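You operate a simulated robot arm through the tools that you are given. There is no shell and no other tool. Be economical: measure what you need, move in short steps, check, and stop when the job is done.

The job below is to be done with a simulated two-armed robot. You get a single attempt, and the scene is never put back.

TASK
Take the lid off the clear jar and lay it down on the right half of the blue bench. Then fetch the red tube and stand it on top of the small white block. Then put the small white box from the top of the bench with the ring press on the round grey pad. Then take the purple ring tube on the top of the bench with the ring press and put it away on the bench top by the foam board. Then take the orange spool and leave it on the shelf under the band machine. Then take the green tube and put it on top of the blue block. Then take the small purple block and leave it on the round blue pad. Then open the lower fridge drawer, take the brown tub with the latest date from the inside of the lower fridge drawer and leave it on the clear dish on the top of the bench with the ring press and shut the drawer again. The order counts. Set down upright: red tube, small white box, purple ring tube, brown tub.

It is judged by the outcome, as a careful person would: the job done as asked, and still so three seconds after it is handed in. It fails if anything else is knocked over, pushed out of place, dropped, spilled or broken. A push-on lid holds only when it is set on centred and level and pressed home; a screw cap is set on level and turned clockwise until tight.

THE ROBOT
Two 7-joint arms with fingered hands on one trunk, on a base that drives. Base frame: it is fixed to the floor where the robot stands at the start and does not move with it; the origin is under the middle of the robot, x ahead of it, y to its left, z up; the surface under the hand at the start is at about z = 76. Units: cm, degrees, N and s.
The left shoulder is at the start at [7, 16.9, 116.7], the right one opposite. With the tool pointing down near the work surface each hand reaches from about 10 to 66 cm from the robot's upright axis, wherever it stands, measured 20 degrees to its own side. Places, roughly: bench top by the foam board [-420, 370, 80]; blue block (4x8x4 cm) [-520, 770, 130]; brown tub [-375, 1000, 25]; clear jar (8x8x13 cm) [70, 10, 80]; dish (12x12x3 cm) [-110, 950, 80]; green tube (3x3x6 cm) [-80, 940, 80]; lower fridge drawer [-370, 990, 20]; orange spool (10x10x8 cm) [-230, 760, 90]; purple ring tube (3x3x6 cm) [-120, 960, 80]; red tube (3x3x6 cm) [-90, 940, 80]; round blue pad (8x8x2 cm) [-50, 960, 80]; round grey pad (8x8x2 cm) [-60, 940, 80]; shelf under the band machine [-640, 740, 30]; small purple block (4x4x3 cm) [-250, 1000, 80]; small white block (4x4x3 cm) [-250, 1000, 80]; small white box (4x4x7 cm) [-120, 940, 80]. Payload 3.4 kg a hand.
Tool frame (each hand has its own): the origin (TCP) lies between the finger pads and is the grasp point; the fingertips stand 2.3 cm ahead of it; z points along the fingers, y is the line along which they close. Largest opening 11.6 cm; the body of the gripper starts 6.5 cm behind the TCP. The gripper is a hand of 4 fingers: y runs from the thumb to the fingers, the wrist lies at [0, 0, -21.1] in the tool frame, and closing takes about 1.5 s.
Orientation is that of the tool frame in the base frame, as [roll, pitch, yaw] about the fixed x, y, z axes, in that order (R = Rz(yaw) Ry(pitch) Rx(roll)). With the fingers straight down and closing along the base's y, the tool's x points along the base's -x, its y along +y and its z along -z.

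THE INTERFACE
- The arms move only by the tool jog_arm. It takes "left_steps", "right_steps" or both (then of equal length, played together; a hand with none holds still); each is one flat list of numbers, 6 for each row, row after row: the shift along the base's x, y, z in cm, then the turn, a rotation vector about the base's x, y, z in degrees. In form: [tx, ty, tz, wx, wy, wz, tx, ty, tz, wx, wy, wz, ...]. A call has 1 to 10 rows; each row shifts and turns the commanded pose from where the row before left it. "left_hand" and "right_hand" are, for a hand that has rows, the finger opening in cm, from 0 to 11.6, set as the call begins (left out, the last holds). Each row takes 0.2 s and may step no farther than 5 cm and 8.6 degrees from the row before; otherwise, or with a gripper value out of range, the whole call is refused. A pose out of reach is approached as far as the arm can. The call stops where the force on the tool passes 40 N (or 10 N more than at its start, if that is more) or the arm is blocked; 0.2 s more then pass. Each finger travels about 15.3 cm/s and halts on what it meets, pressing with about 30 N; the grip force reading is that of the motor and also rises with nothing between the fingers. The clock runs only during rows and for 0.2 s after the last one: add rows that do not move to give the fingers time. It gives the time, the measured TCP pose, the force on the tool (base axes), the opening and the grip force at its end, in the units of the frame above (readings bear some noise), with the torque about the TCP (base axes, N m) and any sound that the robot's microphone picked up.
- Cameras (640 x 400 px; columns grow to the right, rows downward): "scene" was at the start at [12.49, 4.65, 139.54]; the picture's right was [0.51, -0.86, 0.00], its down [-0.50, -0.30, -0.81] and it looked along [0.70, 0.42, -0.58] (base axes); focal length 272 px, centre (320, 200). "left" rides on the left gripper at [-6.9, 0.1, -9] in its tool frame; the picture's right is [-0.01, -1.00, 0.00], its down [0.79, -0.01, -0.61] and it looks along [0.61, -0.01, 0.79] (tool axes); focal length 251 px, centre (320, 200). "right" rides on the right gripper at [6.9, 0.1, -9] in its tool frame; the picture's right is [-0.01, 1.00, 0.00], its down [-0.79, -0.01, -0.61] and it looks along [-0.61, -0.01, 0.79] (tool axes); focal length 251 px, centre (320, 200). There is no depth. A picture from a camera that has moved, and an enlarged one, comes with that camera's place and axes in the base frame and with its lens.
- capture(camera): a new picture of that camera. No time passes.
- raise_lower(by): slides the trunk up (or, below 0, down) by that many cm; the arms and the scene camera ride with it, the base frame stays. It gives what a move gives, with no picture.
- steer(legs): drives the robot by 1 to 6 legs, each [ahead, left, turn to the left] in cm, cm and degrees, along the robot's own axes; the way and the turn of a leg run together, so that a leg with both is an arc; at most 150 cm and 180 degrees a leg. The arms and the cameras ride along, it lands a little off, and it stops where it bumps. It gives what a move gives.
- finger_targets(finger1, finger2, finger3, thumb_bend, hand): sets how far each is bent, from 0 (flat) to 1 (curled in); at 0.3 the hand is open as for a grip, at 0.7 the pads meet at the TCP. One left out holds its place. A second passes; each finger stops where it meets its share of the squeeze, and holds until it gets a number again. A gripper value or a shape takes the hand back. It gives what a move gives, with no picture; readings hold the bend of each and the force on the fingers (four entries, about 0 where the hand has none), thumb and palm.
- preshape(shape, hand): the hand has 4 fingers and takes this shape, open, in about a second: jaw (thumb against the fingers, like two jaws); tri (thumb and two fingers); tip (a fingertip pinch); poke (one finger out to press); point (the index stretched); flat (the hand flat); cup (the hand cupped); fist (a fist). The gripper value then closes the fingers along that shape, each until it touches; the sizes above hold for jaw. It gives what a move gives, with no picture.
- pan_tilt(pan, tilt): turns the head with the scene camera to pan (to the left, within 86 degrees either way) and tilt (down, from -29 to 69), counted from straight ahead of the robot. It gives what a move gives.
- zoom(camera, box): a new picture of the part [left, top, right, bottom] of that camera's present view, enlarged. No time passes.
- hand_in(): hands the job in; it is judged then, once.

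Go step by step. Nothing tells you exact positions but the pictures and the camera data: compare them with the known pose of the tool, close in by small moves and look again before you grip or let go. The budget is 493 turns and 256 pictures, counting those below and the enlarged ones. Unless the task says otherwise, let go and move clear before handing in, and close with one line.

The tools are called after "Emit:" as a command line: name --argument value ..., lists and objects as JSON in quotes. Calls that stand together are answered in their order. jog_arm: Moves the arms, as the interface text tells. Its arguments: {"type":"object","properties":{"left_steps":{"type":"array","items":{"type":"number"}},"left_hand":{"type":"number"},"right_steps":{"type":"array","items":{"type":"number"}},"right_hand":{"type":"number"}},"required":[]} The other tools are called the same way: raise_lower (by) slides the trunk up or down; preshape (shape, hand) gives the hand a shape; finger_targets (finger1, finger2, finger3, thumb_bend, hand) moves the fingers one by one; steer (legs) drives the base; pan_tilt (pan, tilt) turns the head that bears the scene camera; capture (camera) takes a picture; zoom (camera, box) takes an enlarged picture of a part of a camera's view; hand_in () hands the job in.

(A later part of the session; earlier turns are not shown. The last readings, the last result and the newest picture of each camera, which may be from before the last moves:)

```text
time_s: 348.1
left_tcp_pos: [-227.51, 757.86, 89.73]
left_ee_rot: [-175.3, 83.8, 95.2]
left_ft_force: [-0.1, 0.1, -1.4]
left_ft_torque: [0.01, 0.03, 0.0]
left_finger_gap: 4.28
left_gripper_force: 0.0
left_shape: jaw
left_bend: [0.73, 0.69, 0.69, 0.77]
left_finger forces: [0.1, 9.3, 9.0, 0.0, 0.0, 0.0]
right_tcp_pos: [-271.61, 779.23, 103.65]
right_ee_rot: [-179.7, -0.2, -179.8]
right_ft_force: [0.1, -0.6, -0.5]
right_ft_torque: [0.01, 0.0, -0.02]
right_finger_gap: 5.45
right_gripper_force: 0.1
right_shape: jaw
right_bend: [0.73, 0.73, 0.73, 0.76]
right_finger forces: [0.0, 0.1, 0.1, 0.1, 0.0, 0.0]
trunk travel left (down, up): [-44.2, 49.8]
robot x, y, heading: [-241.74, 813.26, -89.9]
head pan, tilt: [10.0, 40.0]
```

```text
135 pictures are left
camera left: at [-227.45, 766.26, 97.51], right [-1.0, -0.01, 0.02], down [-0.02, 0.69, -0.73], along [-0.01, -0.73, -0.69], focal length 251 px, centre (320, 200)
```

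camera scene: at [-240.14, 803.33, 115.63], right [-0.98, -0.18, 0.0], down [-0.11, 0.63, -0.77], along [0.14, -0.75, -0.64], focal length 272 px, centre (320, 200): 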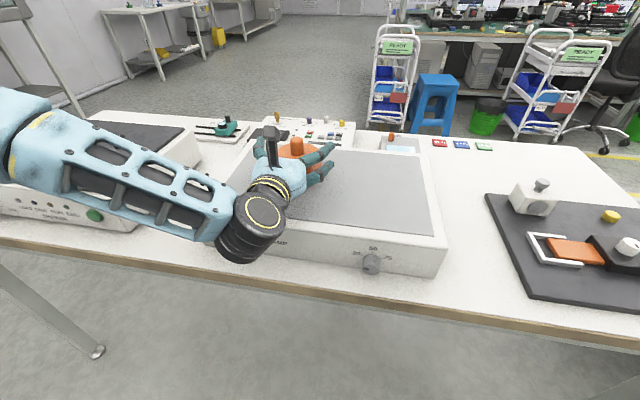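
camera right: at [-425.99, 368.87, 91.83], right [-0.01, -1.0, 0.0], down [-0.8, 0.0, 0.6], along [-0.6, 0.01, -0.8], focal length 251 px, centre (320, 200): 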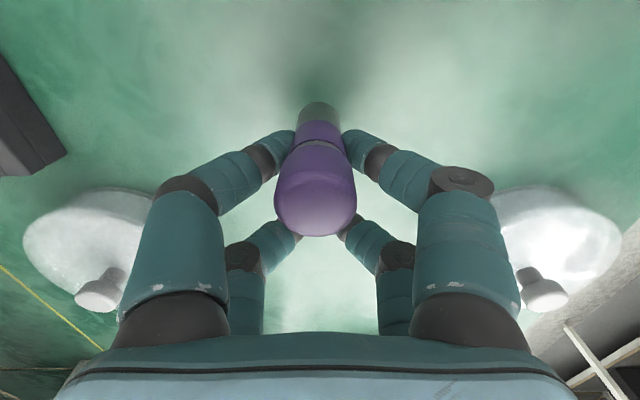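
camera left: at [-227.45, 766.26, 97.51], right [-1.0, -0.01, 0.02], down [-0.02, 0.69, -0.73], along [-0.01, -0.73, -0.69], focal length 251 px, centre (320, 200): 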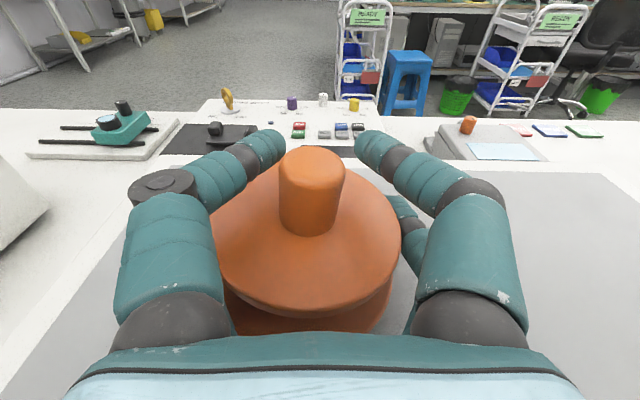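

Emit:
jog_arm --left_steps '[0, 0, 0, 0, 0, 0, 0, 0, 0, 0, 0, 0, 0, 0, 0, 0, 0, 0, 0, 0, 0, 0, 0, 0]' --left_hand 0

Emit:
capture --camera "left"

```text
time_s: 349.1
left_tcp_pos: [-227.53, 757.96, 89.69]
left_ee_rot: [-175.2, 83.8, 95.2]
left_ft_force: [0.7, 0.9, -0.4]
left_ft_torque: [-0.01, 0.03, 0.02]
left_finger_gap: 0.84
left_gripper_force: 30.1
left_shape: jaw
left_bend: [0.71, 0.76, 0.77, 0.63]
left_finger forces: [4.9, 29.2, 24.2, 0.1, 7.3, 0.0]
right_tcp_pos: [-271.55, 779.26, 103.48]
right_ee_rot: [-179.6, 0.0, -180.0]
right_ft_force: [0.7, -0.2, -0.1]
right_ft_torque: [-0.01, 0.03, 0.01]
right_finger_gap: 5.45
right_gripper_force: 0.1
right_shape: jaw
right_bend: [0.73, 0.73, 0.73, 0.76]
right_finger forces: [0.0, 0.1, 0.0, 0.0, 0.1, 0.0]
trunk travel left (down, up): [-44.2, 49.8]
robot x, y, heading: [-241.65, 813.11, -89.4]
head pan, tilt: [10.0, 40.0]
```

```text
134 pictures are left
camera left: at [-227.45, 766.26, 97.51], right [-1.0, -0.01, 0.02], down [-0.02, 0.69, -0.73], along [-0.01, -0.73, -0.69], focal length 251 px, centre (320, 200)
```

left: 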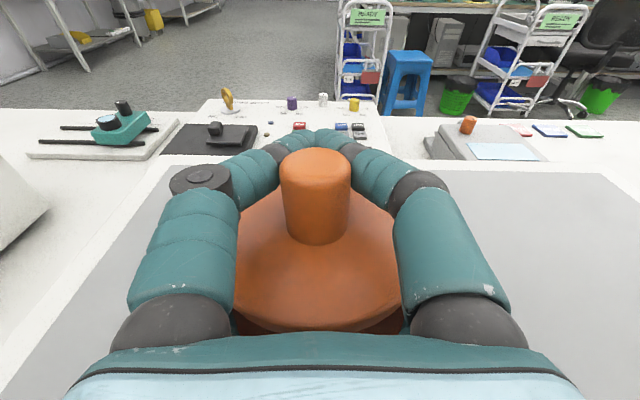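

Upper fingers cage the peg, lower ones squeeze the spool at 25–29 N. I lift with the trunk and check.

Emit:
raise_lower --by 6

Emit:
capture --camera "left"

Emit:
zoom --camera "scene" --box '[200, 110, 440, 290]'

```text
time_s: 350.1
left_tcp_pos: [-227.52, 757.81, 95.68]
left_ee_rot: [-175.3, 83.9, 95.2]
left_ft_force: [-0.3, 0.1, -0.9]
left_ft_torque: [-0.05, -0.01, -0.01]
left_finger_gap: 0.8
left_gripper_force: 29.8
left_shape: jaw
left_bend: [0.7, 0.76, 0.77, 0.63]
left_finger forces: [4.8, 29.2, 24.2, 0.0, 6.8, 0.0]
right_tcp_pos: [-271.61, 779.3, 109.59]
right_ee_rot: [-179.7, -0.1, -179.9]
right_ft_force: [0.0, 1.0, 1.1]
right_ft_torque: [-0.04, -0.01, -0.01]
right_finger_gap: 5.49
right_gripper_force: 0.0
right_shape: jaw
right_bend: [0.73, 0.73, 0.73, 0.76]
right_finger forces: [0.1, 0.0, 0.1, 0.1, 0.0, 0.1]
trunk travel left (down, up): [-50.2, 43.8]
robot x, y, heading: [-241.7, 813.44, -89.7]
head pan, tilt: [10.0, 40.0]
```

```text
133 pictures are left
camera left: at [-227.45, 766.25, 103.5], right [-1.0, -0.01, 0.02], down [-0.02, 0.69, -0.73], along [-0.01, -0.73, -0.69], focal length 251 px, centre (320, 200)
```

left: 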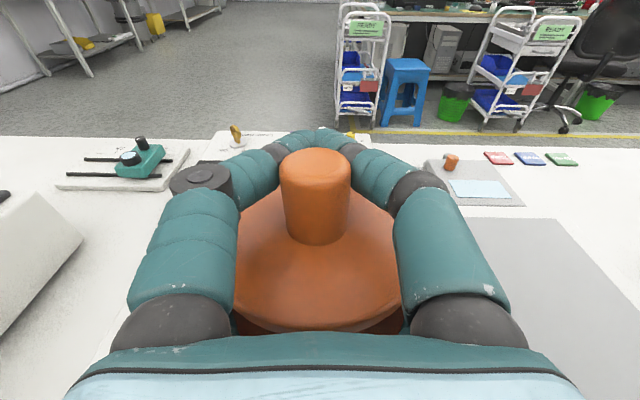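

```text
2.22 times, centred on (320, 200) of scene
camera zoom: at [-240.13, 800.04, 121.64], right [-0.98, -0.18, 0.0], down [-0.11, 0.63, -0.77], along [0.14, -0.75, -0.64], focal length 603 px, centre (320, 200)
```

zoom: 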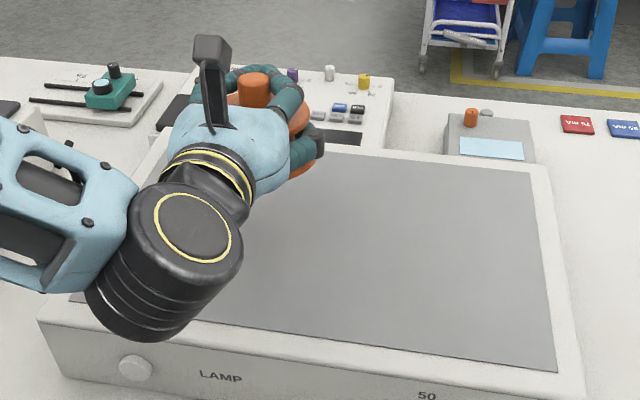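

The spool is secured. I back out, raise the trunk, and drive west along the aisle toward (−640, 740).

Emit:
steer --legs '[[-82, 0, 0]]'

Emit:
raise_lower --by 16

Emit:
steer --legs '[[0, -150, 0], [0, -150, 0]]'

Emit:
pan_tilt --pan -35 --tilt 25

Emit:
capture --camera "scene"

```text
time_s: 354.5
left_tcp_pos: [-227.9, 839.97, 95.82]
left_ee_rot: [-175.1, 83.8, 95.0]
left_ft_force: [-0.3, -0.6, -1.4]
left_ft_torque: [-0.03, 0.02, -0.01]
left_finger_gap: 0.81
left_gripper_force: 30.2
left_shape: jaw
left_bend: [0.7, 0.76, 0.77, 0.63]
left_finger forces: [4.0, 28.0, 24.4, 0.1, 5.7, 0.0]
right_tcp_pos: [-271.79, 861.45, 109.68]
right_ee_rot: [-179.7, -0.1, 179.8]
right_ft_force: [-0.2, 0.1, 0.3]
right_ft_torque: [-0.02, -0.01, -0.01]
right_finger_gap: 5.48
right_gripper_force: 0.1
right_shape: jaw
right_bend: [0.73, 0.73, 0.73, 0.76]
right_finger forces: [0.0, 0.0, 0.0, 0.0, 0.0, 0.0]
trunk travel left (down, up): [-50.2, 43.8]
robot x, y, heading: [-241.79, 894.9, -90.0]
head pan, tilt: [10.0, 40.0]
```

```text
time_s: 356.3
left_tcp_pos: [-227.88, 840.0, 111.73]
left_ee_rot: [-175.2, 83.8, 94.9]
left_ft_force: [-0.1, -0.2, -1.2]
left_ft_torque: [-0.03, 0.0, 0.01]
left_finger_gap: 0.79
left_gripper_force: 29.4
left_shape: jaw
left_bend: [0.7, 0.76, 0.77, 0.63]
left_finger forces: [3.7, 27.6, 24.4, 0.0, 5.3, 0.1]
right_tcp_pos: [-271.79, 861.38, 125.55]
right_ee_rot: [-179.7, -0.1, 179.7]
right_ft_force: [-0.2, 0.4, 0.4]
right_ft_torque: [0.02, -0.01, -0.02]
right_finger_gap: 5.5
right_gripper_force: 0.1
right_shape: jaw
right_bend: [0.73, 0.73, 0.73, 0.76]
right_finger forces: [0.1, 0.0, 0.1, 0.0, 0.0, 0.1]
trunk travel left (down, up): [-66.2, 27.8]
robot x, y, heading: [-241.66, 895.74, -90.2]
head pan, tilt: [10.0, 40.0]
```

```text
time_s: 370.8
left_tcp_pos: [-528.7, 838.49, 111.72]
left_ee_rot: [-175.2, 83.8, 95.3]
left_ft_force: [-0.1, -0.3, -0.9]
left_ft_torque: [-0.01, 0.01, 0.01]
left_finger_gap: 0.73
left_gripper_force: 29.9
left_shape: jaw
left_bend: [0.7, 0.76, 0.77, 0.62]
left_finger forces: [1.9, 27.5, 24.5, 0.0, 3.5, 0.0]
right_tcp_pos: [-572.61, 859.8, 125.63]
right_ee_rot: [-179.6, -0.2, -180.0]
right_ft_force: [0.3, 0.1, -0.4]
right_ft_torque: [-0.01, 0.0, 0.01]
right_finger_gap: 5.49
right_gripper_force: 0.1
right_shape: jaw
right_bend: [0.73, 0.73, 0.73, 0.76]
right_finger forces: [0.0, 0.0, 0.0, 0.0, 0.0, 0.0]
trunk travel left (down, up): [-66.2, 27.8]
robot x, y, heading: [-542.89, 893.9, -89.6]
head pan, tilt: [10.0, 40.0]
```

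```text
time_s: 371.9
left_tcp_pos: [-528.62, 838.5, 111.79]
left_ee_rot: [-175.2, 83.8, 95.2]
left_ft_force: [0.0, 0.0, -0.7]
left_ft_torque: [-0.01, 0.01, 0.01]
left_finger_gap: 0.71
left_gripper_force: 30.1
left_shape: jaw
left_bend: [0.7, 0.76, 0.77, 0.62]
left_finger forces: [1.9, 27.5, 24.4, 0.1, 3.4, 0.0]
right_tcp_pos: [-572.66, 859.82, 125.53]
right_ee_rot: [-179.7, 0.0, -180.0]
right_ft_force: [0.2, 0.8, 0.1]
right_ft_torque: [-0.01, -0.01, 0.01]
right_finger_gap: 5.45
right_gripper_force: 0.0
right_shape: jaw
right_bend: [0.73, 0.73, 0.73, 0.76]
right_finger forces: [0.1, 0.0, 0.0, 0.0, 0.1, 0.0]
trunk travel left (down, up): [-66.2, 27.8]
robot x, y, heading: [-542.82, 893.75, -89.7]
head pan, tilt: [-35.0, 25.0]
```

```text
131 pictures are left
camera scene: at [-547.98, 881.39, 139.97], right [-0.82, 0.57, 0.0], down [0.24, 0.35, -0.91], along [-0.52, -0.74, -0.42], focal length 272 px, centre (320, 200)
```

scene: 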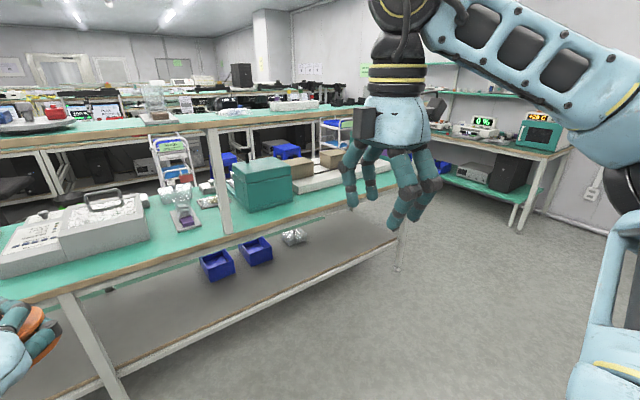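

The lower shelf at z ≈ 30 is free around (−650, 757). The trunk alone gets the hand only to z ≈ 45, so I test in free air how far the level hand can go down when moved outward.

Emit:
jog_arm --left_steps '[4, 0, 0, 0, 0, 0, 4, 0, 0, 0, 0, 0, 4, 0, 0, 0, 0, 0, 0, 0, -3, 0, 0, 0, 0, 0, -3, 0, 0, 0, 0, 0, -3, 0, 0, 0]'

```text
time_s: 373.3
left_tcp_pos: [-524.68, 839.59, 113.7]
left_ee_rot: [-174.3, 83.7, 96.5]
left_ft_force: [-0.5, -0.3, -0.9]
left_ft_torque: [-0.02, 0.01, 0.02]
left_finger_gap: 0.73
left_gripper_force: 29.7
left_shape: jaw
left_bend: [0.7, 0.76, 0.77, 0.62]
left_finger forces: [1.6, 27.5, 24.3, 0.0, 3.0, 0.0]
left hand out of reach, approached as far as the arm can: row 1, 2, 3, 4, 5, 6
right_tcp_pos: [-572.61, 859.79, 125.63]
right_ee_rot: [-179.7, 0.0, -179.8]
right_ft_force: [0.7, 0.0, 0.1]
right_ft_torque: [0.01, 0.01, -0.01]
right_finger_gap: 5.44
right_gripper_force: 0.1
right_shape: jaw
right_bend: [0.73, 0.73, 0.73, 0.76]
right_finger forces: [0.0, 0.0, 0.0, 0.0, 0.1, 0.0]
trunk travel left (down, up): [-66.2, 27.8]
robot x, y, heading: [-542.92, 894.46, -89.8]
head pan, tilt: [-35.0, 25.0]
```

Emit:
jog_arm --left_steps '[-4, 0, 0, 0, 0, 0, -4, 0, 0, 0, 0, 0, -4, 0, 0, 0, 0, 0, 0, 0, -3, 0, 0, 0, 0, 0, -3, 0, 0, 0, 0, 0, -3, 0, 0, 0]'

```text
time_s: 374.7
left_tcp_pos: [-534.42, 840.15, 111.7]
left_ee_rot: [-176.0, 83.0, 94.9]
left_ft_force: [-0.1, -0.7, -0.5]
left_ft_torque: [0.0, -0.02, 0.0]
left_finger_gap: 0.7
left_gripper_force: 30.1
left_shape: jaw
left_bend: [0.7, 0.76, 0.77, 0.62]
left_finger forces: [0.8, 27.3, 24.3, 0.0, 2.3, 0.1]
left hand out of reach, approached as far as the arm can: row 3, 4, 5, 6
right_tcp_pos: [-572.62, 859.78, 125.61]
right_ee_rot: [-179.7, -0.2, -180.0]
right_ft_force: [0.4, 0.2, -0.1]
right_ft_torque: [0.0, 0.01, 0.01]
right_finger_gap: 5.48
right_gripper_force: 0.2
right_shape: jaw
right_bend: [0.73, 0.73, 0.73, 0.76]
right_finger forces: [0.0, 0.0, 0.0, 0.0, 0.0, 0.0]
trunk travel left (down, up): [-66.2, 27.8]
robot x, y, heading: [-543.01, 893.78, -90.0]
head pan, tilt: [-35.0, 25.0]
```

Emit:
jog_arm --left_steps '[0, 0, 0, 0, 0, -8, 0, 0, 0, 0, 0, -8, 0, 0, 0, 0, 0, -8, 0, 0, -3, 0, 0, 0, 0, 0, -3, 0, 0, 0, 0, 0, -3, 0, 0, 0]'

```text
time_s: 376.1
left_tcp_pos: [-534.74, 841.41, 111.87]
left_ee_rot: [-176.3, 82.9, 86.6]
left_ft_force: [-0.1, 0.2, -0.4]
left_ft_torque: [0.0, 0.0, 0.0]
left_finger_gap: 0.69
left_gripper_force: 29.9
left_shape: jaw
left_bend: [0.7, 0.77, 0.77, 0.62]
left_finger forces: [0.4, 27.3, 24.4, 0.0, 1.7, 0.2]
left hand out of reach, approached as far as the arm can: row 1, 2, 3, 4, 5, 6
right_tcp_pos: [-572.71, 859.78, 125.65]
right_ee_rot: [-179.8, -0.2, -179.9]
right_ft_force: [0.1, 0.7, -0.5]
right_ft_torque: [0.01, 0.0, 0.02]
right_finger_gap: 5.45
right_gripper_force: 0.0
right_shape: jaw
right_bend: [0.73, 0.73, 0.73, 0.76]
right_finger forces: [0.1, 0.0, 0.0, 0.0, 0.0, 0.1]
trunk travel left (down, up): [-66.2, 27.8]
robot x, y, heading: [-542.66, 893.77, -89.8]
head pan, tilt: [-35.0, 25.0]
```

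Emit:
jog_arm --left_steps '[0, 0, 0, 0, 0, 8, 0, 0, 0, 0, 0, 8, 0, 0, 0, 0, 0, 8, 0, 0, 0, 0, 0, 8, 0, 0, -3, 0, 0, 0, 0, 0, -3, 0, 0, 0, 0, 0, -3, 0, 0, 0]'

```text
time_s: 377.7
left_tcp_pos: [-523.85, 842.38, 106.67]
left_ee_rot: [-175.6, 83.3, 118.7]
left_ft_force: [0.3, 0.9, -0.9]
left_ft_torque: [-0.03, 0.02, 0.02]
left_finger_gap: 0.65
left_gripper_force: 30.1
left_shape: jaw
left_bend: [0.7, 0.77, 0.77, 0.62]
left_finger forces: [0.0, 27.1, 24.9, 0.1, 1.2, 0.0]
left hand out of reach, approached as far as the arm can: row 2, 3, 4, 5, 6, 7
right_tcp_pos: [-572.52, 859.76, 125.56]
right_ee_rot: [-179.8, -0.3, -179.9]
right_ft_force: [0.1, 0.1, -0.8]
right_ft_torque: [0.03, -0.01, 0.01]
right_finger_gap: 5.49
right_gripper_force: 0.1
right_shape: jaw
right_bend: [0.73, 0.73, 0.73, 0.76]
right_finger forces: [0.1, 0.0, 0.0, 0.1, 0.0, 0.0]
trunk travel left (down, up): [-66.2, 27.8]
robot x, y, heading: [-542.64, 893.53, -89.6]
head pan, tilt: [-35.0, 25.0]
```

Pointing the hand outward helps. I go further that way.

Emit:
jog_arm --left_steps '[1, 0, 0, 0, 0, 8, 1, 0, 0, 0, 0, 8, 1, 0, 0, 0, 0, 8, 0, 0, -3, 0, 0, 0, 0, 0, -3, 0, 0, 0, 0, 0, -3, 0, 0, 0]'

Emit:
capture --camera "left"

```text
time_s: 379.1
left_tcp_pos: [-511.95, 841.75, 101.29]
left_ee_rot: [-175.2, 83.3, 143.2]
left_ft_force: [0.9, -1.1, -0.8]
left_ft_torque: [-0.01, 0.02, -0.02]
left_finger_gap: 0.66
left_gripper_force: 30.5
left_shape: jaw
left_bend: [0.7, 0.77, 0.77, 0.62]
left_finger forces: [0.0, 27.1, 25.1, 0.0, 0.9, 0.0]
left hand out of reach, approached as far as the arm can: row 1, 2, 3, 4, 5, 6
right_tcp_pos: [-572.42, 859.71, 125.61]
right_ee_rot: [-179.8, -0.2, -179.8]
right_ft_force: [0.1, -0.2, 0.2]
right_ft_torque: [-0.06, -0.02, -0.01]
right_finger_gap: 5.47
right_gripper_force: 0.0
right_shape: jaw
right_bend: [0.73, 0.73, 0.73, 0.76]
right_finger forces: [0.0, 0.1, 0.0, 0.1, 0.0, 0.0]
trunk travel left (down, up): [-66.2, 27.8]
robot x, y, heading: [-542.54, 893.85, -89.9]
head pan, tilt: [-35.0, 25.0]
```

```text
130 pictures are left
camera left: at [-517.85, 847.41, 109.17], right [-0.66, -0.75, 0.02], down [-0.53, 0.45, -0.72], along [0.53, -0.49, -0.69], focal length 251 px, centre (320, 200)
```

left: 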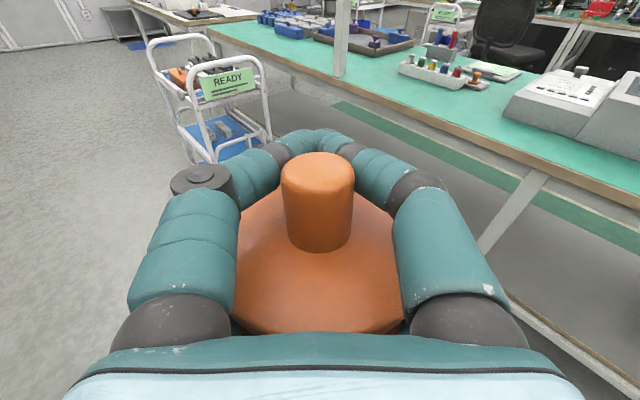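

Now the level hand can reach z ≈ 35 with the trunk down. It points 48° left of the robot's heading, so I drive west, turn the robot −48°, lower the trunk partly and look.

Emit:
steer --legs '[[0, -90, 0], [0, 0, -48]]'

Emit:
raise_lower --by -50

Emit:
pan_tilt --pan 35 --tilt 20

Emit:
capture --camera "scene"

Emit:
capture --camera "left"

```text
time_s: 386.0
left_tcp_pos: [-650.16, 835.18, 101.36]
left_ee_rot: [-175.6, 83.3, 95.3]
left_ft_force: [-0.5, -0.6, -1.6]
left_ft_torque: [-0.03, 0.06, 0.0]
left_finger_gap: 0.63
left_gripper_force: 29.9
left_shape: jaw
left_bend: [0.7, 0.77, 0.77, 0.62]
left_finger forces: [0.0, 26.9, 25.0, 0.0, 0.9, 0.0]
right_tcp_pos: [-677.97, 892.05, 125.47]
right_ee_rot: [-179.7, -0.2, 132.6]
right_ft_force: [0.8, 0.2, 0.0]
right_ft_torque: [0.0, 0.0, 0.01]
right_finger_gap: 5.46
right_gripper_force: 0.0
right_shape: jaw
right_bend: [0.73, 0.73, 0.73, 0.76]
right_finger forces: [0.0, 0.1, 0.0, 0.1, 0.0, 0.1]
trunk travel left (down, up): [-66.2, 27.8]
robot x, y, heading: [-632.74, 893.27, -137.3]
head pan, tilt: [-35.0, 25.0]
```

```text
refused: -50 is not a number from -40 to 40
```

```text
time_s: 387.4
left_tcp_pos: [-650.16, 835.14, 101.39]
left_ee_rot: [-175.6, 83.3, 95.3]
left_ft_force: [0.3, -0.6, -0.9]
left_ft_torque: [-0.02, 0.0, 0.01]
left_finger_gap: 0.68
left_gripper_force: 29.7
left_shape: jaw
left_bend: [0.7, 0.77, 0.77, 0.62]
left_finger forces: [0.0, 27.0, 24.9, 0.0, 0.8, 0.0]
right_tcp_pos: [-678.02, 892.08, 125.55]
right_ee_rot: [-179.7, -0.1, 132.6]
right_ft_force: [0.0, 0.1, -0.1]
right_ft_torque: [-0.02, -0.02, -0.01]
right_finger_gap: 5.48
right_gripper_force: 0.1
right_shape: jaw
right_bend: [0.73, 0.73, 0.73, 0.76]
right_finger forces: [0.1, 0.1, 0.0, 0.0, 0.1, 0.0]
trunk travel left (down, up): [-66.2, 27.8]
robot x, y, heading: [-632.64, 893.12, -137.2]
head pan, tilt: [35.0, 20.0]
```

```text
129 pictures are left
camera scene: at [-638.34, 880.66, 140.78], right [-0.98, 0.21, 0.0], down [0.07, 0.33, -0.94], along [-0.2, -0.92, -0.34], focal length 272 px, centre (320, 200)
```

scene: 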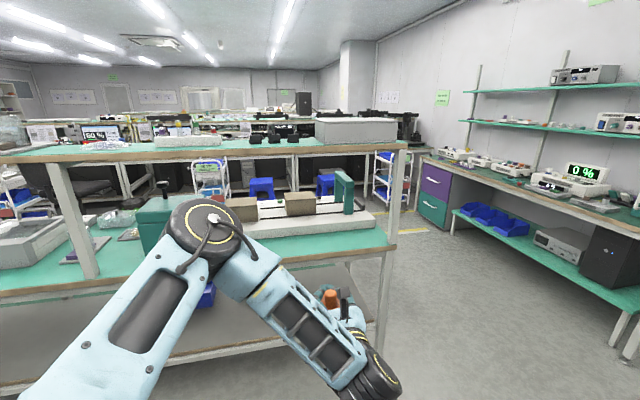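

```text
128 pictures are left
camera left: at [-650.17, 843.44, 109.2], right [-1.0, -0.02, 0.02], down [-0.03, 0.69, -0.72], along [0.0, -0.72, -0.69], focal length 251 px, centre (320, 200)
```

left: 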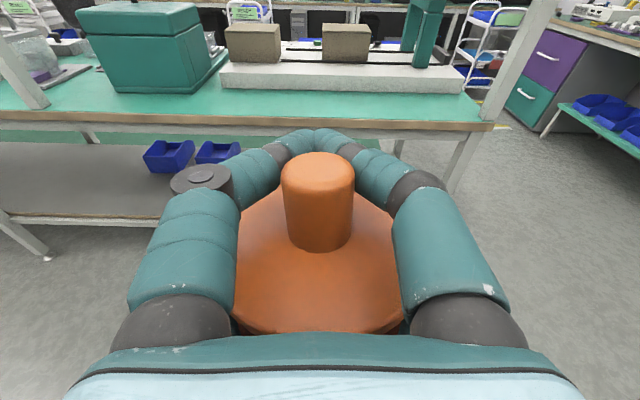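

The shelf edge is at about y = 775. I lower the trunk in two strokes and check the shelf height.

Emit:
raise_lower --by -40

Emit:
raise_lower --by -20

Emit:
capture --camera "left"

Emit:
capture --camera "scene"

```text
time_s: 391.3
left_tcp_pos: [-650.24, 835.13, 61.43]
left_ee_rot: [-175.6, 83.3, 95.4]
left_ft_force: [0.7, -0.2, -0.2]
left_ft_torque: [0.02, 0.0, -0.04]
left_finger_gap: 0.67
left_gripper_force: 30.4
left_shape: jaw
left_bend: [0.7, 0.77, 0.77, 0.62]
left_finger forces: [0.1, 26.9, 24.9, 0.0, 0.8, 0.0]
right_tcp_pos: [-677.91, 892.22, 85.68]
right_ee_rot: [-179.7, -0.1, 132.6]
right_ft_force: [-0.2, -0.2, 0.7]
right_ft_torque: [0.0, 0.0, 0.01]
right_finger_gap: 5.5
right_gripper_force: 0.0
right_shape: jaw
right_bend: [0.73, 0.73, 0.73, 0.76]
right_finger forces: [0.0, 0.1, 0.0, 0.0, 0.0, 0.1]
trunk travel left (down, up): [-26.2, 67.8]
robot x, y, heading: [-632.67, 892.76, -137.7]
head pan, tilt: [35.0, 20.0]
```

```text
time_s: 393.4
left_tcp_pos: [-650.2, 835.18, 41.39]
left_ee_rot: [-175.6, 83.3, 95.4]
left_ft_force: [0.1, 0.3, -0.6]
left_ft_torque: [0.0, 0.01, -0.03]
left_finger_gap: 0.66
left_gripper_force: 30.6
left_shape: jaw
left_bend: [0.7, 0.77, 0.77, 0.62]
left_finger forces: [0.1, 27.0, 24.9, 0.0, 0.8, 0.1]
right_tcp_pos: [-678.01, 892.24, 65.51]
right_ee_rot: [-179.7, 0.0, 132.6]
right_ft_force: [0.5, -0.1, -0.5]
right_ft_torque: [-0.02, -0.01, -0.02]
right_finger_gap: 5.52
right_gripper_force: 0.1
right_shape: jaw
right_bend: [0.73, 0.73, 0.73, 0.76]
right_finger forces: [0.0, 0.0, 0.0, 0.0, 0.0, 0.1]
trunk travel left (down, up): [-6.2, 87.8]
robot x, y, heading: [-632.65, 893.15, -137.3]
head pan, tilt: [35.0, 20.0]
```

```text
127 pictures are left
camera left: at [-650.15, 843.46, 49.2], right [-1.0, -0.02, 0.02], down [-0.03, 0.69, -0.72], along [0.0, -0.72, -0.69], focal length 251 px, centre (320, 200)
```

left: 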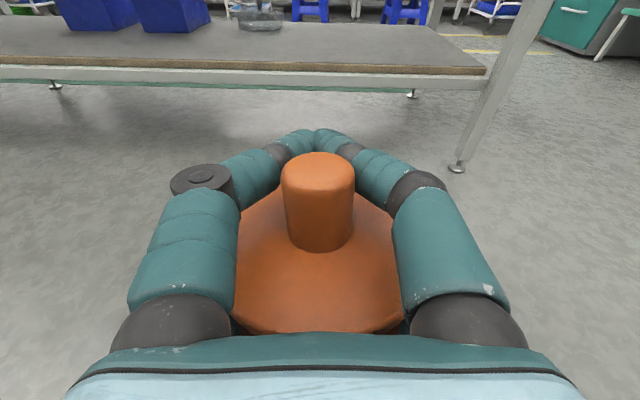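

```text
126 pictures are left
camera scene: at [-638.32, 880.67, 80.79], right [-0.98, 0.21, 0.0], down [0.07, 0.33, -0.94], along [-0.2, -0.92, -0.34], focal length 272 px, centre (320, 200)
```

scene: 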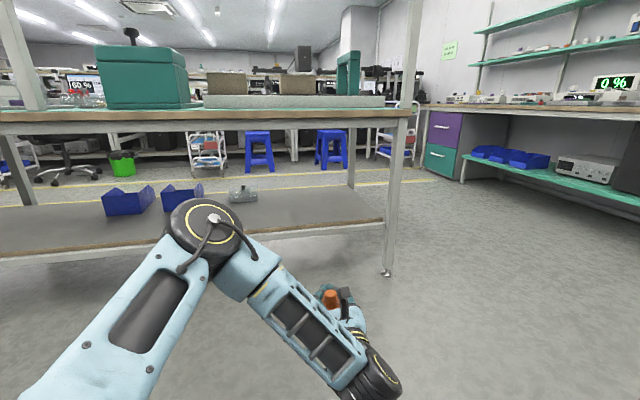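

Shelf top is at about z = 31.7, so with spool bottom 5.5 cm below TCP I lower to TCP ≈ 38.3 and drive in toward the shelf in stages.

Emit:
raise_lower --by -3

Emit:
steer --legs '[[30.5, 33.1, 0]]'

Emit:
capture --camera "left"

Emit:
capture --camera "scene"

```text
time_s: 394.2
left_tcp_pos: [-650.21, 835.22, 38.41]
left_ee_rot: [-175.5, 83.3, 95.5]
left_ft_force: [-0.8, -0.7, 0.0]
left_ft_torque: [-0.03, 0.0, 0.0]
left_finger_gap: 0.67
left_gripper_force: 30.0
left_shape: jaw
left_bend: [0.7, 0.77, 0.77, 0.62]
left_finger forces: [0.0, 26.9, 24.8, 0.0, 0.7, 0.0]
right_tcp_pos: [-677.89, 892.23, 62.63]
right_ee_rot: [-179.5, 0.0, 132.6]
right_ft_force: [0.4, 0.2, 0.1]
right_ft_torque: [-0.03, 0.01, 0.0]
right_finger_gap: 5.48
right_gripper_force: 0.1
right_shape: jaw
right_bend: [0.73, 0.73, 0.73, 0.76]
right_finger forces: [0.0, 0.0, 0.0, 0.1, 0.1, 0.0]
trunk travel left (down, up): [-3.2, 90.8]
robot x, y, heading: [-632.27, 893.06, -137.4]
head pan, tilt: [35.0, 20.0]
```

```text
time_s: 396.9
left_tcp_pos: [-649.79, 789.73, 38.3]
left_ee_rot: [-175.6, 83.2, 95.5]
left_ft_force: [0.2, 1.1, -0.6]
left_ft_torque: [-0.03, -0.05, 0.03]
left_finger_gap: 0.65
left_gripper_force: 29.9
left_shape: jaw
left_bend: [0.7, 0.77, 0.77, 0.62]
left_finger forces: [0.1, 27.0, 24.9, 0.0, 0.8, 0.0]
right_tcp_pos: [-677.73, 846.61, 62.48]
right_ee_rot: [-179.6, -0.1, 132.8]
right_ft_force: [-0.8, 0.1, 0.1]
right_ft_torque: [0.01, 0.01, -0.03]
right_finger_gap: 5.49
right_gripper_force: 0.0
right_shape: jaw
right_bend: [0.73, 0.73, 0.73, 0.76]
right_finger forces: [0.0, 0.1, 0.0, 0.0, 0.1, 0.0]
trunk travel left (down, up): [-3.2, 90.8]
robot x, y, heading: [-632.54, 847.87, -137.0]
head pan, tilt: [35.0, 20.0]
```

```text
125 pictures are left
camera left: at [-649.83, 797.99, 46.2], right [-1.0, -0.02, 0.02], down [-0.03, 0.69, -0.72], along [0.0, -0.72, -0.69], focal length 251 px, centre (320, 200)
```

left: 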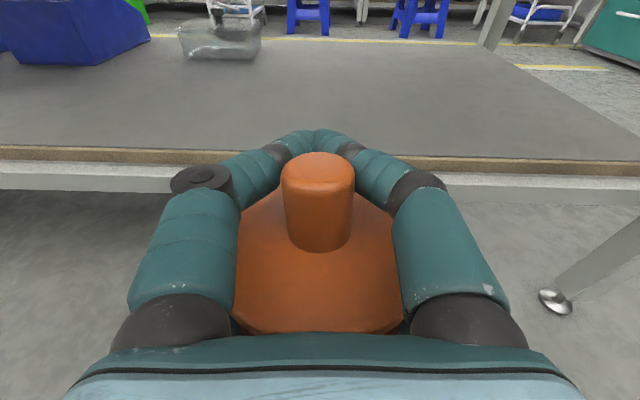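

```text
124 pictures are left
camera scene: at [-638.1, 835.24, 77.78], right [-0.98, 0.21, 0.0], down [0.07, 0.33, -0.94], along [-0.2, -0.92, -0.34], focal length 272 px, centre (320, 200)
```

scene: 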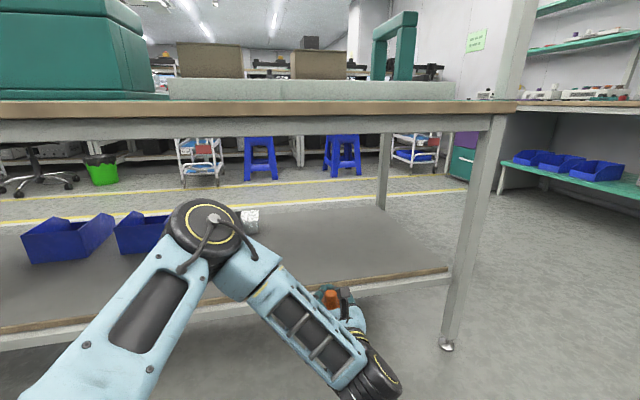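

Shelf top ≈ 32.4, edge y ≈ 776.7. I raise 2 cm for clearance, drive in 23 cm, then look.

Emit:
raise_lower --by 2

Emit:
steer --legs '[[16.2, 17.3, 0]]'

Emit:
capture --camera "left"

Emit:
capture --camera "scene"

```text
time_s: 397.6
left_tcp_pos: [-649.83, 789.84, 40.31]
left_ee_rot: [-175.7, 83.3, 95.5]
left_ft_force: [0.5, 0.6, -0.9]
left_ft_torque: [-0.02, -0.02, -0.01]
left_finger_gap: 0.65
left_gripper_force: 29.4
left_shape: jaw
left_bend: [0.7, 0.77, 0.77, 0.62]
left_finger forces: [0.1, 26.9, 24.9, 0.0, 0.8, 0.0]
right_tcp_pos: [-677.71, 846.56, 64.57]
right_ee_rot: [-179.6, -0.1, 132.8]
right_ft_force: [-0.5, 0.1, 0.1]
right_ft_torque: [-0.01, 0.01, -0.04]
right_finger_gap: 5.48
right_gripper_force: 0.1
right_shape: jaw
right_bend: [0.73, 0.73, 0.73, 0.76]
right_finger forces: [0.1, 0.1, 0.0, 0.0, 0.0, 0.0]
trunk travel left (down, up): [-5.2, 88.8]
robot x, y, heading: [-632.26, 847.53, -136.9]
head pan, tilt: [35.0, 20.0]
```

```text
time_s: 399.4
left_tcp_pos: [-649.77, 766.07, 40.34]
left_ee_rot: [-175.6, 83.3, 95.6]
left_ft_force: [-0.3, -0.3, -0.2]
left_ft_torque: [-0.01, 0.0, 0.03]
left_finger_gap: 0.66
left_gripper_force: 29.7
left_shape: jaw
left_bend: [0.7, 0.77, 0.77, 0.62]
left_finger forces: [0.0, 26.9, 24.9, 0.1, 0.8, 0.0]
right_tcp_pos: [-677.69, 822.68, 64.49]
right_ee_rot: [-179.7, -0.1, 132.8]
right_ft_force: [0.7, 0.8, -0.7]
right_ft_torque: [0.03, 0.0, 0.03]
right_finger_gap: 5.49
right_gripper_force: 0.0
right_shape: jaw
right_bend: [0.73, 0.73, 0.73, 0.76]
right_finger forces: [0.1, 0.1, 0.1, 0.0, 0.0, 0.1]
trunk travel left (down, up): [-5.2, 88.8]
robot x, y, heading: [-632.45, 823.75, -137.1]
head pan, tilt: [35.0, 20.0]
```

```text
123 pictures are left
camera left: at [-649.78, 774.17, 48.2], right [-1.0, -0.02, 0.02], down [-0.03, 0.69, -0.72], along [0.0, -0.72, -0.69], focal length 251 px, centre (320, 200)
```

left: 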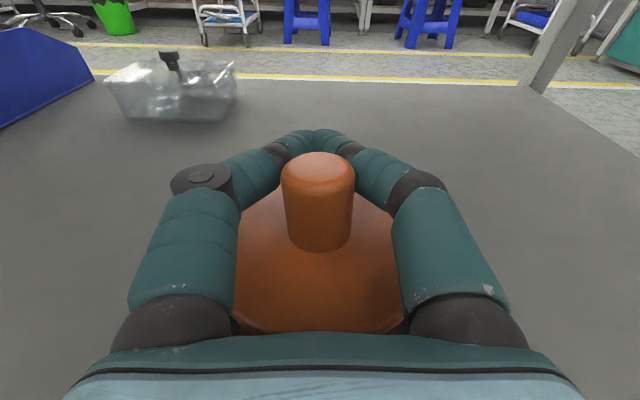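

```text
122 pictures are left
camera scene: at [-638.07, 811.42, 79.78], right [-0.98, 0.21, 0.0], down [0.07, 0.33, -0.94], along [-0.2, -0.92, -0.34], focal length 272 px, centre (320, 200)
```

scene: 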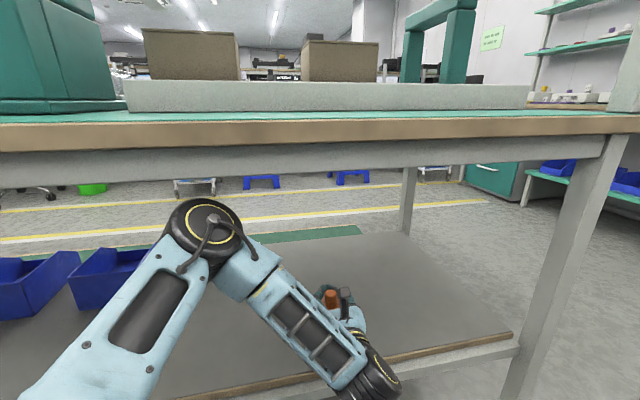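

Spool is above the shelf, 10 cm in. I lower in small steps.

Emit:
raise_lower --by -1.6

Emit:
raise_lower --by -0.5

Emit:
raise_lower --by -0.4

```text
time_s: 400.0
left_tcp_pos: [-649.69, 765.89, 38.77]
left_ee_rot: [-175.5, 83.3, 95.7]
left_ft_force: [0.2, -1.0, -1.0]
left_ft_torque: [0.0, 0.0, -0.01]
left_finger_gap: 0.66
left_gripper_force: 29.8
left_shape: jaw
left_bend: [0.7, 0.77, 0.77, 0.62]
left_finger forces: [0.1, 26.9, 25.0, 0.0, 0.9, 0.1]
right_tcp_pos: [-677.68, 822.71, 62.94]
right_ee_rot: [-179.7, 0.0, 132.8]
right_ft_force: [0.8, -0.2, -0.1]
right_ft_torque: [0.01, 0.02, -0.03]
right_finger_gap: 5.48
right_gripper_force: 0.0
right_shape: jaw
right_bend: [0.73, 0.73, 0.73, 0.76]
right_finger forces: [0.0, 0.0, 0.0, 0.0, 0.0, 0.1]
trunk travel left (down, up): [-3.6, 90.4]
robot x, y, heading: [-632.64, 823.56, -137.0]
head pan, tilt: [35.0, 20.0]
```

```text
time_s: 400.6
left_tcp_pos: [-649.77, 766.03, 38.24]
left_ee_rot: [-175.7, 83.4, 95.5]
left_ft_force: [-0.4, -0.5, -1.1]
left_ft_torque: [-0.04, 0.0, 0.01]
left_finger_gap: 0.65
left_gripper_force: 29.8
left_shape: jaw
left_bend: [0.7, 0.77, 0.77, 0.62]
left_finger forces: [0.0, 26.8, 24.9, 0.0, 0.8, 0.1]
right_tcp_pos: [-677.64, 822.61, 62.31]
right_ee_rot: [-179.6, -0.2, 132.8]
right_ft_force: [0.8, -0.1, -0.1]
right_ft_torque: [-0.03, 0.02, -0.03]
right_finger_gap: 5.45
right_gripper_force: 0.1
right_shape: jaw
right_bend: [0.73, 0.73, 0.73, 0.76]
right_finger forces: [0.0, 0.0, 0.1, 0.0, 0.0, 0.0]
trunk travel left (down, up): [-3.1, 90.9]
robot x, y, heading: [-632.49, 823.98, -137.3]
head pan, tilt: [35.0, 20.0]
```

```text
time_s: 401.1
left_tcp_pos: [-649.83, 765.91, 37.81]
left_ee_rot: [-175.7, 83.2, 95.6]
left_ft_force: [-0.1, -0.8, -1.0]
left_ft_torque: [-0.02, -0.01, -0.02]
left_finger_gap: 0.65
left_gripper_force: 30.4
left_shape: jaw
left_bend: [0.7, 0.77, 0.77, 0.62]
left_finger forces: [0.0, 26.8, 25.0, 0.0, 0.8, 0.0]
right_tcp_pos: [-677.66, 822.8, 62.04]
right_ee_rot: [-179.7, -0.1, 132.7]
right_ft_force: [0.5, 0.2, -1.2]
right_ft_torque: [0.01, 0.0, -0.02]
right_finger_gap: 5.5
right_gripper_force: 0.1
right_shape: jaw
right_bend: [0.73, 0.73, 0.73, 0.76]
right_finger forces: [0.0, 0.0, 0.0, 0.0, 0.1, 0.0]
trunk travel left (down, up): [-2.7, 91.3]
robot x, y, heading: [-631.94, 823.86, -137.1]
head pan, tilt: [35.0, 20.0]
```

Emit:
raise_lower --by -0.5

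Emit:
raise_lower --by -0.5

Emit:
zoom --camera "scene" --box '[240, 240, 440, 400]'

```text
time_s: 401.6
left_tcp_pos: [-649.73, 765.94, 37.3]
left_ee_rot: [-175.6, 83.4, 95.7]
left_ft_force: [0.1, 0.4, 0.2]
left_ft_torque: [0.01, -0.02, 0.02]
left_finger_gap: 0.67
left_gripper_force: 30.5
left_shape: jaw
left_bend: [0.7, 0.77, 0.77, 0.62]
left_finger forces: [0.0, 26.9, 24.9, 0.1, 0.9, 0.0]
right_tcp_pos: [-677.67, 822.8, 61.68]
right_ee_rot: [-179.7, -0.1, 132.8]
right_ft_force: [0.5, -0.1, 0.3]
right_ft_torque: [-0.02, -0.02, 0.02]
right_finger_gap: 5.49
right_gripper_force: 0.1
right_shape: jaw
right_bend: [0.73, 0.73, 0.73, 0.76]
right_finger forces: [0.0, 0.0, 0.0, 0.0, 0.0, 0.0]
trunk travel left (down, up): [-2.2, 91.8]
robot x, y, heading: [-632.42, 824.21, -137.1]
head pan, tilt: [35.0, 20.0]
```

```text
time_s: 402.2
left_tcp_pos: [-649.68, 765.86, 36.88]
left_ee_rot: [-175.6, 83.3, 95.7]
left_ft_force: [-0.8, -0.1, -1.4]
left_ft_torque: [-0.02, -0.02, 0.02]
left_finger_gap: 0.66
left_gripper_force: 30.1
left_shape: jaw
left_bend: [0.7, 0.77, 0.77, 0.62]
left_finger forces: [0.1, 26.9, 24.9, 0.0, 0.8, 0.0]
right_tcp_pos: [-677.65, 822.82, 60.94]
right_ee_rot: [-179.7, -0.1, 132.8]
right_ft_force: [-0.2, 0.3, 0.3]
right_ft_torque: [-0.02, 0.03, 0.03]
right_finger_gap: 5.46
right_gripper_force: 0.1
right_shape: jaw
right_bend: [0.73, 0.73, 0.73, 0.76]
right_finger forces: [0.1, 0.0, 0.0, 0.0, 0.0, 0.0]
trunk travel left (down, up): [-1.7, 92.3]
robot x, y, heading: [-632.42, 823.73, -137.1]
head pan, tilt: [35.0, 20.0]
```

```text
2.50 times, centred on (340, 320) of scene
camera zoom: at [-638.07, 811.42, 76.28], right [-0.98, 0.21, 0.0], down [0.07, 0.33, -0.94], along [-0.2, -0.92, -0.34], focal length 679 px, centre (270, -100)
```

zoom: 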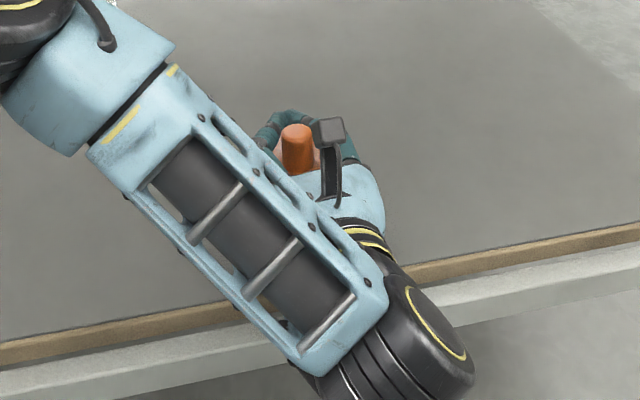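

Emit:
raise_lower --by -0.6

Emit:
raise_lower --by -0.5

Emit:
raise_lower --by -0.5

```text
time_s: 402.7
left_tcp_pos: [-649.77, 765.97, 36.31]
left_ee_rot: [-175.6, 83.3, 95.6]
left_ft_force: [-0.5, -0.8, -1.2]
left_ft_torque: [-0.02, 0.03, -0.01]
left_finger_gap: 0.62
left_gripper_force: 29.7
left_shape: jaw
left_bend: [0.7, 0.77, 0.77, 0.62]
left_finger forces: [0.1, 27.0, 24.9, 0.0, 0.9, 0.1]
right_tcp_pos: [-677.68, 822.88, 60.42]
right_ee_rot: [-179.7, 0.0, 132.8]
right_ft_force: [-0.4, 0.3, 0.2]
right_ft_torque: [0.01, 0.02, 0.02]
right_finger_gap: 5.43
right_gripper_force: 0.1
right_shape: jaw
right_bend: [0.73, 0.73, 0.73, 0.76]
right_finger forces: [0.0, 0.0, 0.0, 0.0, 0.1, 0.0]
trunk travel left (down, up): [-1.1, 92.9]
robot x, y, heading: [-632.5, 823.57, -137.5]
head pan, tilt: [35.0, 20.0]
```

```text
time_s: 403.2
left_tcp_pos: [-649.71, 765.99, 35.69]
left_ee_rot: [-175.6, 83.4, 95.6]
left_ft_force: [-0.1, 0.5, -0.8]
left_ft_torque: [0.03, -0.01, 0.01]
left_finger_gap: 0.64
left_gripper_force: 30.1
left_shape: jaw
left_bend: [0.7, 0.77, 0.77, 0.62]
left_finger forces: [0.0, 26.8, 24.9, 0.2, 0.9, 0.0]
right_tcp_pos: [-677.67, 822.75, 59.93]
right_ee_rot: [-179.6, -0.1, 132.9]
right_ft_force: [0.0, 0.2, -0.2]
right_ft_torque: [0.0, 0.0, -0.03]
right_finger_gap: 5.46
right_gripper_force: 0.0
right_shape: jaw
right_bend: [0.73, 0.73, 0.73, 0.76]
right_finger forces: [0.0, 0.0, 0.0, 0.0, 0.1, 0.1]
trunk travel left (down, up): [-0.6, 93.4]
robot x, y, heading: [-632.41, 823.75, -137.2]
head pan, tilt: [35.0, 20.0]
```

```text
time_s: 403.8
left_tcp_pos: [-649.79, 765.95, 35.31]
left_ee_rot: [-175.7, 83.3, 95.6]
left_ft_force: [0.3, -0.7, -0.7]
left_ft_torque: [0.0, 0.0, 0.01]
left_finger_gap: 0.65
left_gripper_force: 29.5
left_shape: jaw
left_bend: [0.7, 0.77, 0.77, 0.62]
left_finger forces: [0.0, 26.9, 25.0, 0.0, 0.7, 0.0]
right_tcp_pos: [-677.62, 822.71, 59.41]
right_ee_rot: [-179.7, -0.1, 132.8]
right_ft_force: [0.2, -0.4, 0.4]
right_ft_torque: [0.02, 0.0, 0.01]
right_finger_gap: 5.49
right_gripper_force: 0.1
right_shape: jaw
right_bend: [0.73, 0.73, 0.73, 0.76]
right_finger forces: [0.0, 0.1, 0.0, 0.0, 0.0, 0.0]
trunk travel left (down, up): [-0.1, 93.9]
robot x, y, heading: [-632.36, 823.98, -136.9]
head pan, tilt: [35.0, 20.0]
```

Trunk is at its end without contact; I try the rest with the arm, turning slightly outward.

Emit:
jog_arm --left_steps '[0, 0, -0.5, 0, 0, 2, 0, 0, -0.5, 0, 0, 2]'

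Emit:
capture --camera "left"

```text
time_s: 404.4
left_tcp_pos: [-648.56, 765.33, 35.22]
left_ee_rot: [-175.7, 83.3, 99.5]
left_ft_force: [-0.1, 0.7, -0.7]
left_ft_torque: [-0.02, 0.0, 0.01]
left_finger_gap: 0.62
left_gripper_force: 30.2
left_shape: jaw
left_bend: [0.7, 0.77, 0.77, 0.62]
left_finger forces: [0.0, 26.8, 25.0, 0.0, 0.9, 0.0]
left hand out of reach, approached as far as the arm can: row 1, 2
right_tcp_pos: [-677.7, 822.82, 59.43]
right_ee_rot: [-179.7, -0.1, 132.8]
right_ft_force: [-0.3, -0.1, -0.1]
right_ft_torque: [0.0, -0.01, 0.01]
right_finger_gap: 5.47
right_gripper_force: 0.1
right_shape: jaw
right_bend: [0.73, 0.73, 0.73, 0.76]
right_finger forces: [0.1, 0.0, 0.0, 0.1, 0.0, 0.0]
trunk travel left (down, up): [-0.1, 93.9]
robot x, y, heading: [-632.5, 824.03, -137.0]
head pan, tilt: [35.0, 20.0]
```

```text
120 pictures are left
camera left: at [-649.2, 773.6, 43.11], right [-1.0, -0.09, 0.02], down [-0.08, 0.69, -0.72], along [0.05, -0.72, -0.7], focal length 251 px, centre (320, 200)
```

left: 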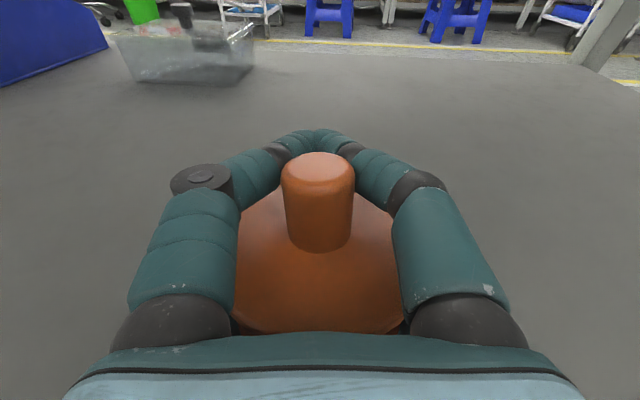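

By triangulating the shelf corner its top is at z ≈ 30, so the spool is within about a centimetre. I tilt the nose down slightly while lowering.

Emit:
jog_arm --left_steps '[0, 0, -0.4, 2, 0, 0, 0, 0, -0.4, 2, 0, 0, 0, 0, -0.4, 2, 0, 0]'

```text
time_s: 405.2
left_tcp_pos: [-648.76, 765.42, 34.37]
left_ee_rot: [-179.6, 77.6, 95.7]
left_ft_force: [-1.0, 0.4, 14.7]
left_ft_torque: [-0.35, -0.3, 0.01]
left_finger_gap: 0.62
left_gripper_force: 29.9
left_shape: jaw
left_bend: [0.7, 0.77, 0.77, 0.62]
left_finger forces: [0.0, 30.4, 34.1, 0.0, 0.0, 0.1]
right_tcp_pos: [-677.63, 822.85, 59.44]
right_ee_rot: [-179.6, -0.1, 132.8]
right_ft_force: [0.9, -1.2, -0.7]
right_ft_torque: [0.04, -0.02, 0.01]
right_finger_gap: 5.48
right_gripper_force: 0.1
right_shape: jaw
right_bend: [0.73, 0.73, 0.73, 0.76]
right_finger forces: [0.0, 0.0, 0.0, 0.0, 0.0, 0.0]
trunk travel left (down, up): [-0.1, 93.9]
robot x, y, heading: [-632.06, 823.88, -137.1]
head pan, tilt: [35.0, 20.0]
```

Contact. I open the hand gradually.

Emit:
jog_arm --left_steps '[0, 0, 0, 0, 0, 0, 0, 0, 0, 0, 0, 0, 0, 0, 0, 0, 0, 0]' --left_hand 4

Emit:
jog_arm --left_steps '[0, 0, 0, 0, 0, 0, 0, 0, 0, 0, 0, 0, 0, 0, 0, 0, 0, 0, 0, 0, 0, 0, 0, 0, 0, 0, 0, 0, 0, 0]' --left_hand 11.6

Emit:
capture --camera "left"

```text
time_s: 406.0
left_tcp_pos: [-648.63, 765.53, 34.02]
left_ee_rot: [179.6, 77.3, 94.8]
left_ft_force: [-0.1, 0.0, -0.8]
left_ft_torque: [-0.03, 0.01, 0.01]
left_finger_gap: 3.99
left_gripper_force: 0.1
left_shape: jaw
left_bend: [0.73, 0.73, 0.73, 0.77]
left_finger forces: [0.1, 0.9, 0.9, 0.0, 0.0, 0.0]
right_tcp_pos: [-677.75, 822.68, 59.49]
right_ee_rot: [-179.7, -0.1, 132.8]
right_ft_force: [0.1, 0.1, -0.2]
right_ft_torque: [0.04, 0.02, -0.02]
right_finger_gap: 5.49
right_gripper_force: 0.1
right_shape: jaw
right_bend: [0.73, 0.73, 0.73, 0.76]
right_finger forces: [0.0, 0.0, 0.0, 0.0, 0.0, 0.0]
trunk travel left (down, up): [-0.1, 93.9]
robot x, y, heading: [-632.31, 823.54, -137.1]
head pan, tilt: [35.0, 20.0]
```

```text
time_s: 407.2
left_tcp_pos: [-648.61, 765.44, 34.17]
left_ee_rot: [179.8, 77.5, 95.1]
left_ft_force: [0.1, 0.4, -0.3]
left_ft_torque: [0.04, -0.03, 0.03]
left_finger_gap: 11.6
left_gripper_force: 0.1
left_shape: jaw
left_bend: [0.3, 0.3, 0.3, 0.3]
left_finger forces: [0.0, 0.1, 0.1, 0.0, 0.1, 0.0]
right_tcp_pos: [-677.83, 822.77, 59.55]
right_ee_rot: [-179.7, -0.1, 132.8]
right_ft_force: [0.4, 0.3, -0.7]
right_ft_torque: [-0.01, 0.02, 0.05]
right_finger_gap: 5.48
right_gripper_force: 0.1
right_shape: jaw
right_bend: [0.73, 0.73, 0.73, 0.76]
right_finger forces: [0.1, 0.0, 0.0, 0.0, 0.0, 0.0]
trunk travel left (down, up): [-0.1, 93.9]
robot x, y, heading: [-632.57, 823.68, -137.3]
head pan, tilt: [35.0, 20.0]
```

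```text
119 pictures are left
camera left: at [-649.24, 772.79, 42.72], right [-1.0, -0.09, 0.01], down [-0.08, 0.76, -0.64], along [0.05, -0.64, -0.77], focal length 251 px, centre (320, 200)
```

left: 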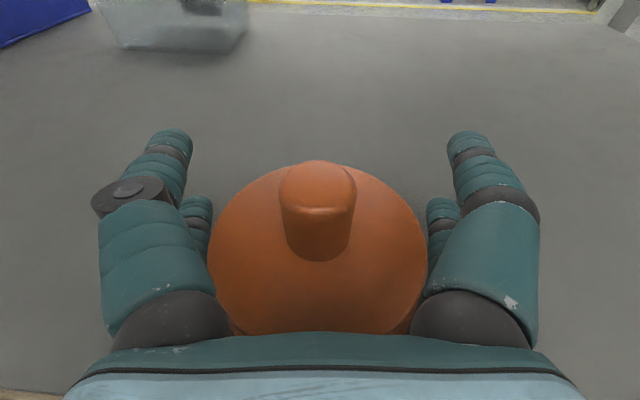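

Released. I withdraw straight back.

Emit:
steer --legs '[[-20.4, -22, 0]]'

Emit:
capture --camera "left"

```text
time_s: 409.2
left_tcp_pos: [-648.71, 795.62, 34.05]
left_ee_rot: [179.9, 77.5, 95.1]
left_ft_force: [-0.3, 0.0, 0.6]
left_ft_torque: [0.02, 0.01, 0.02]
left_finger_gap: 11.58
left_gripper_force: 0.1
left_shape: jaw
left_bend: [0.3, 0.3, 0.3, 0.3]
left_finger forces: [0.0, 0.0, 0.0, 0.0, 0.1, 0.0]
right_tcp_pos: [-677.73, 852.94, 59.5]
right_ee_rot: [-179.8, -0.2, 132.9]
right_ft_force: [0.0, -0.5, -0.3]
right_ft_torque: [-0.02, 0.01, 0.03]
right_finger_gap: 5.46
right_gripper_force: 0.1
right_shape: jaw
right_bend: [0.73, 0.73, 0.73, 0.76]
right_finger forces: [0.1, 0.0, 0.1, 0.1, 0.1, 0.1]
trunk travel left (down, up): [-0.1, 93.9]
robot x, y, heading: [-632.42, 853.72, -137.1]
head pan, tilt: [35.0, 20.0]
```

```text
118 pictures are left
camera left: at [-649.21, 802.96, 42.72], right [-1.0, -0.09, 0.01], down [-0.08, 0.76, -0.64], along [0.05, -0.64, -0.77], focal length 251 px, centre (320, 200)
```

left: 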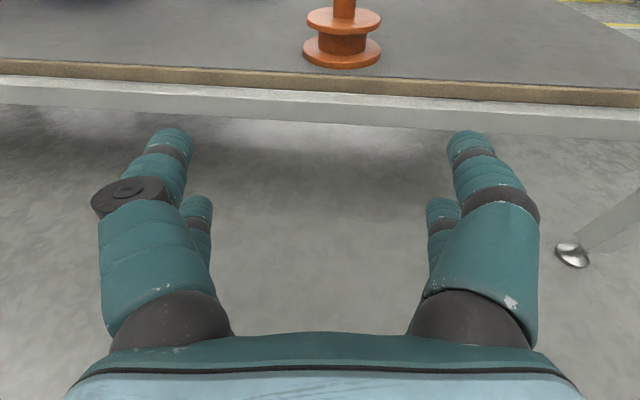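

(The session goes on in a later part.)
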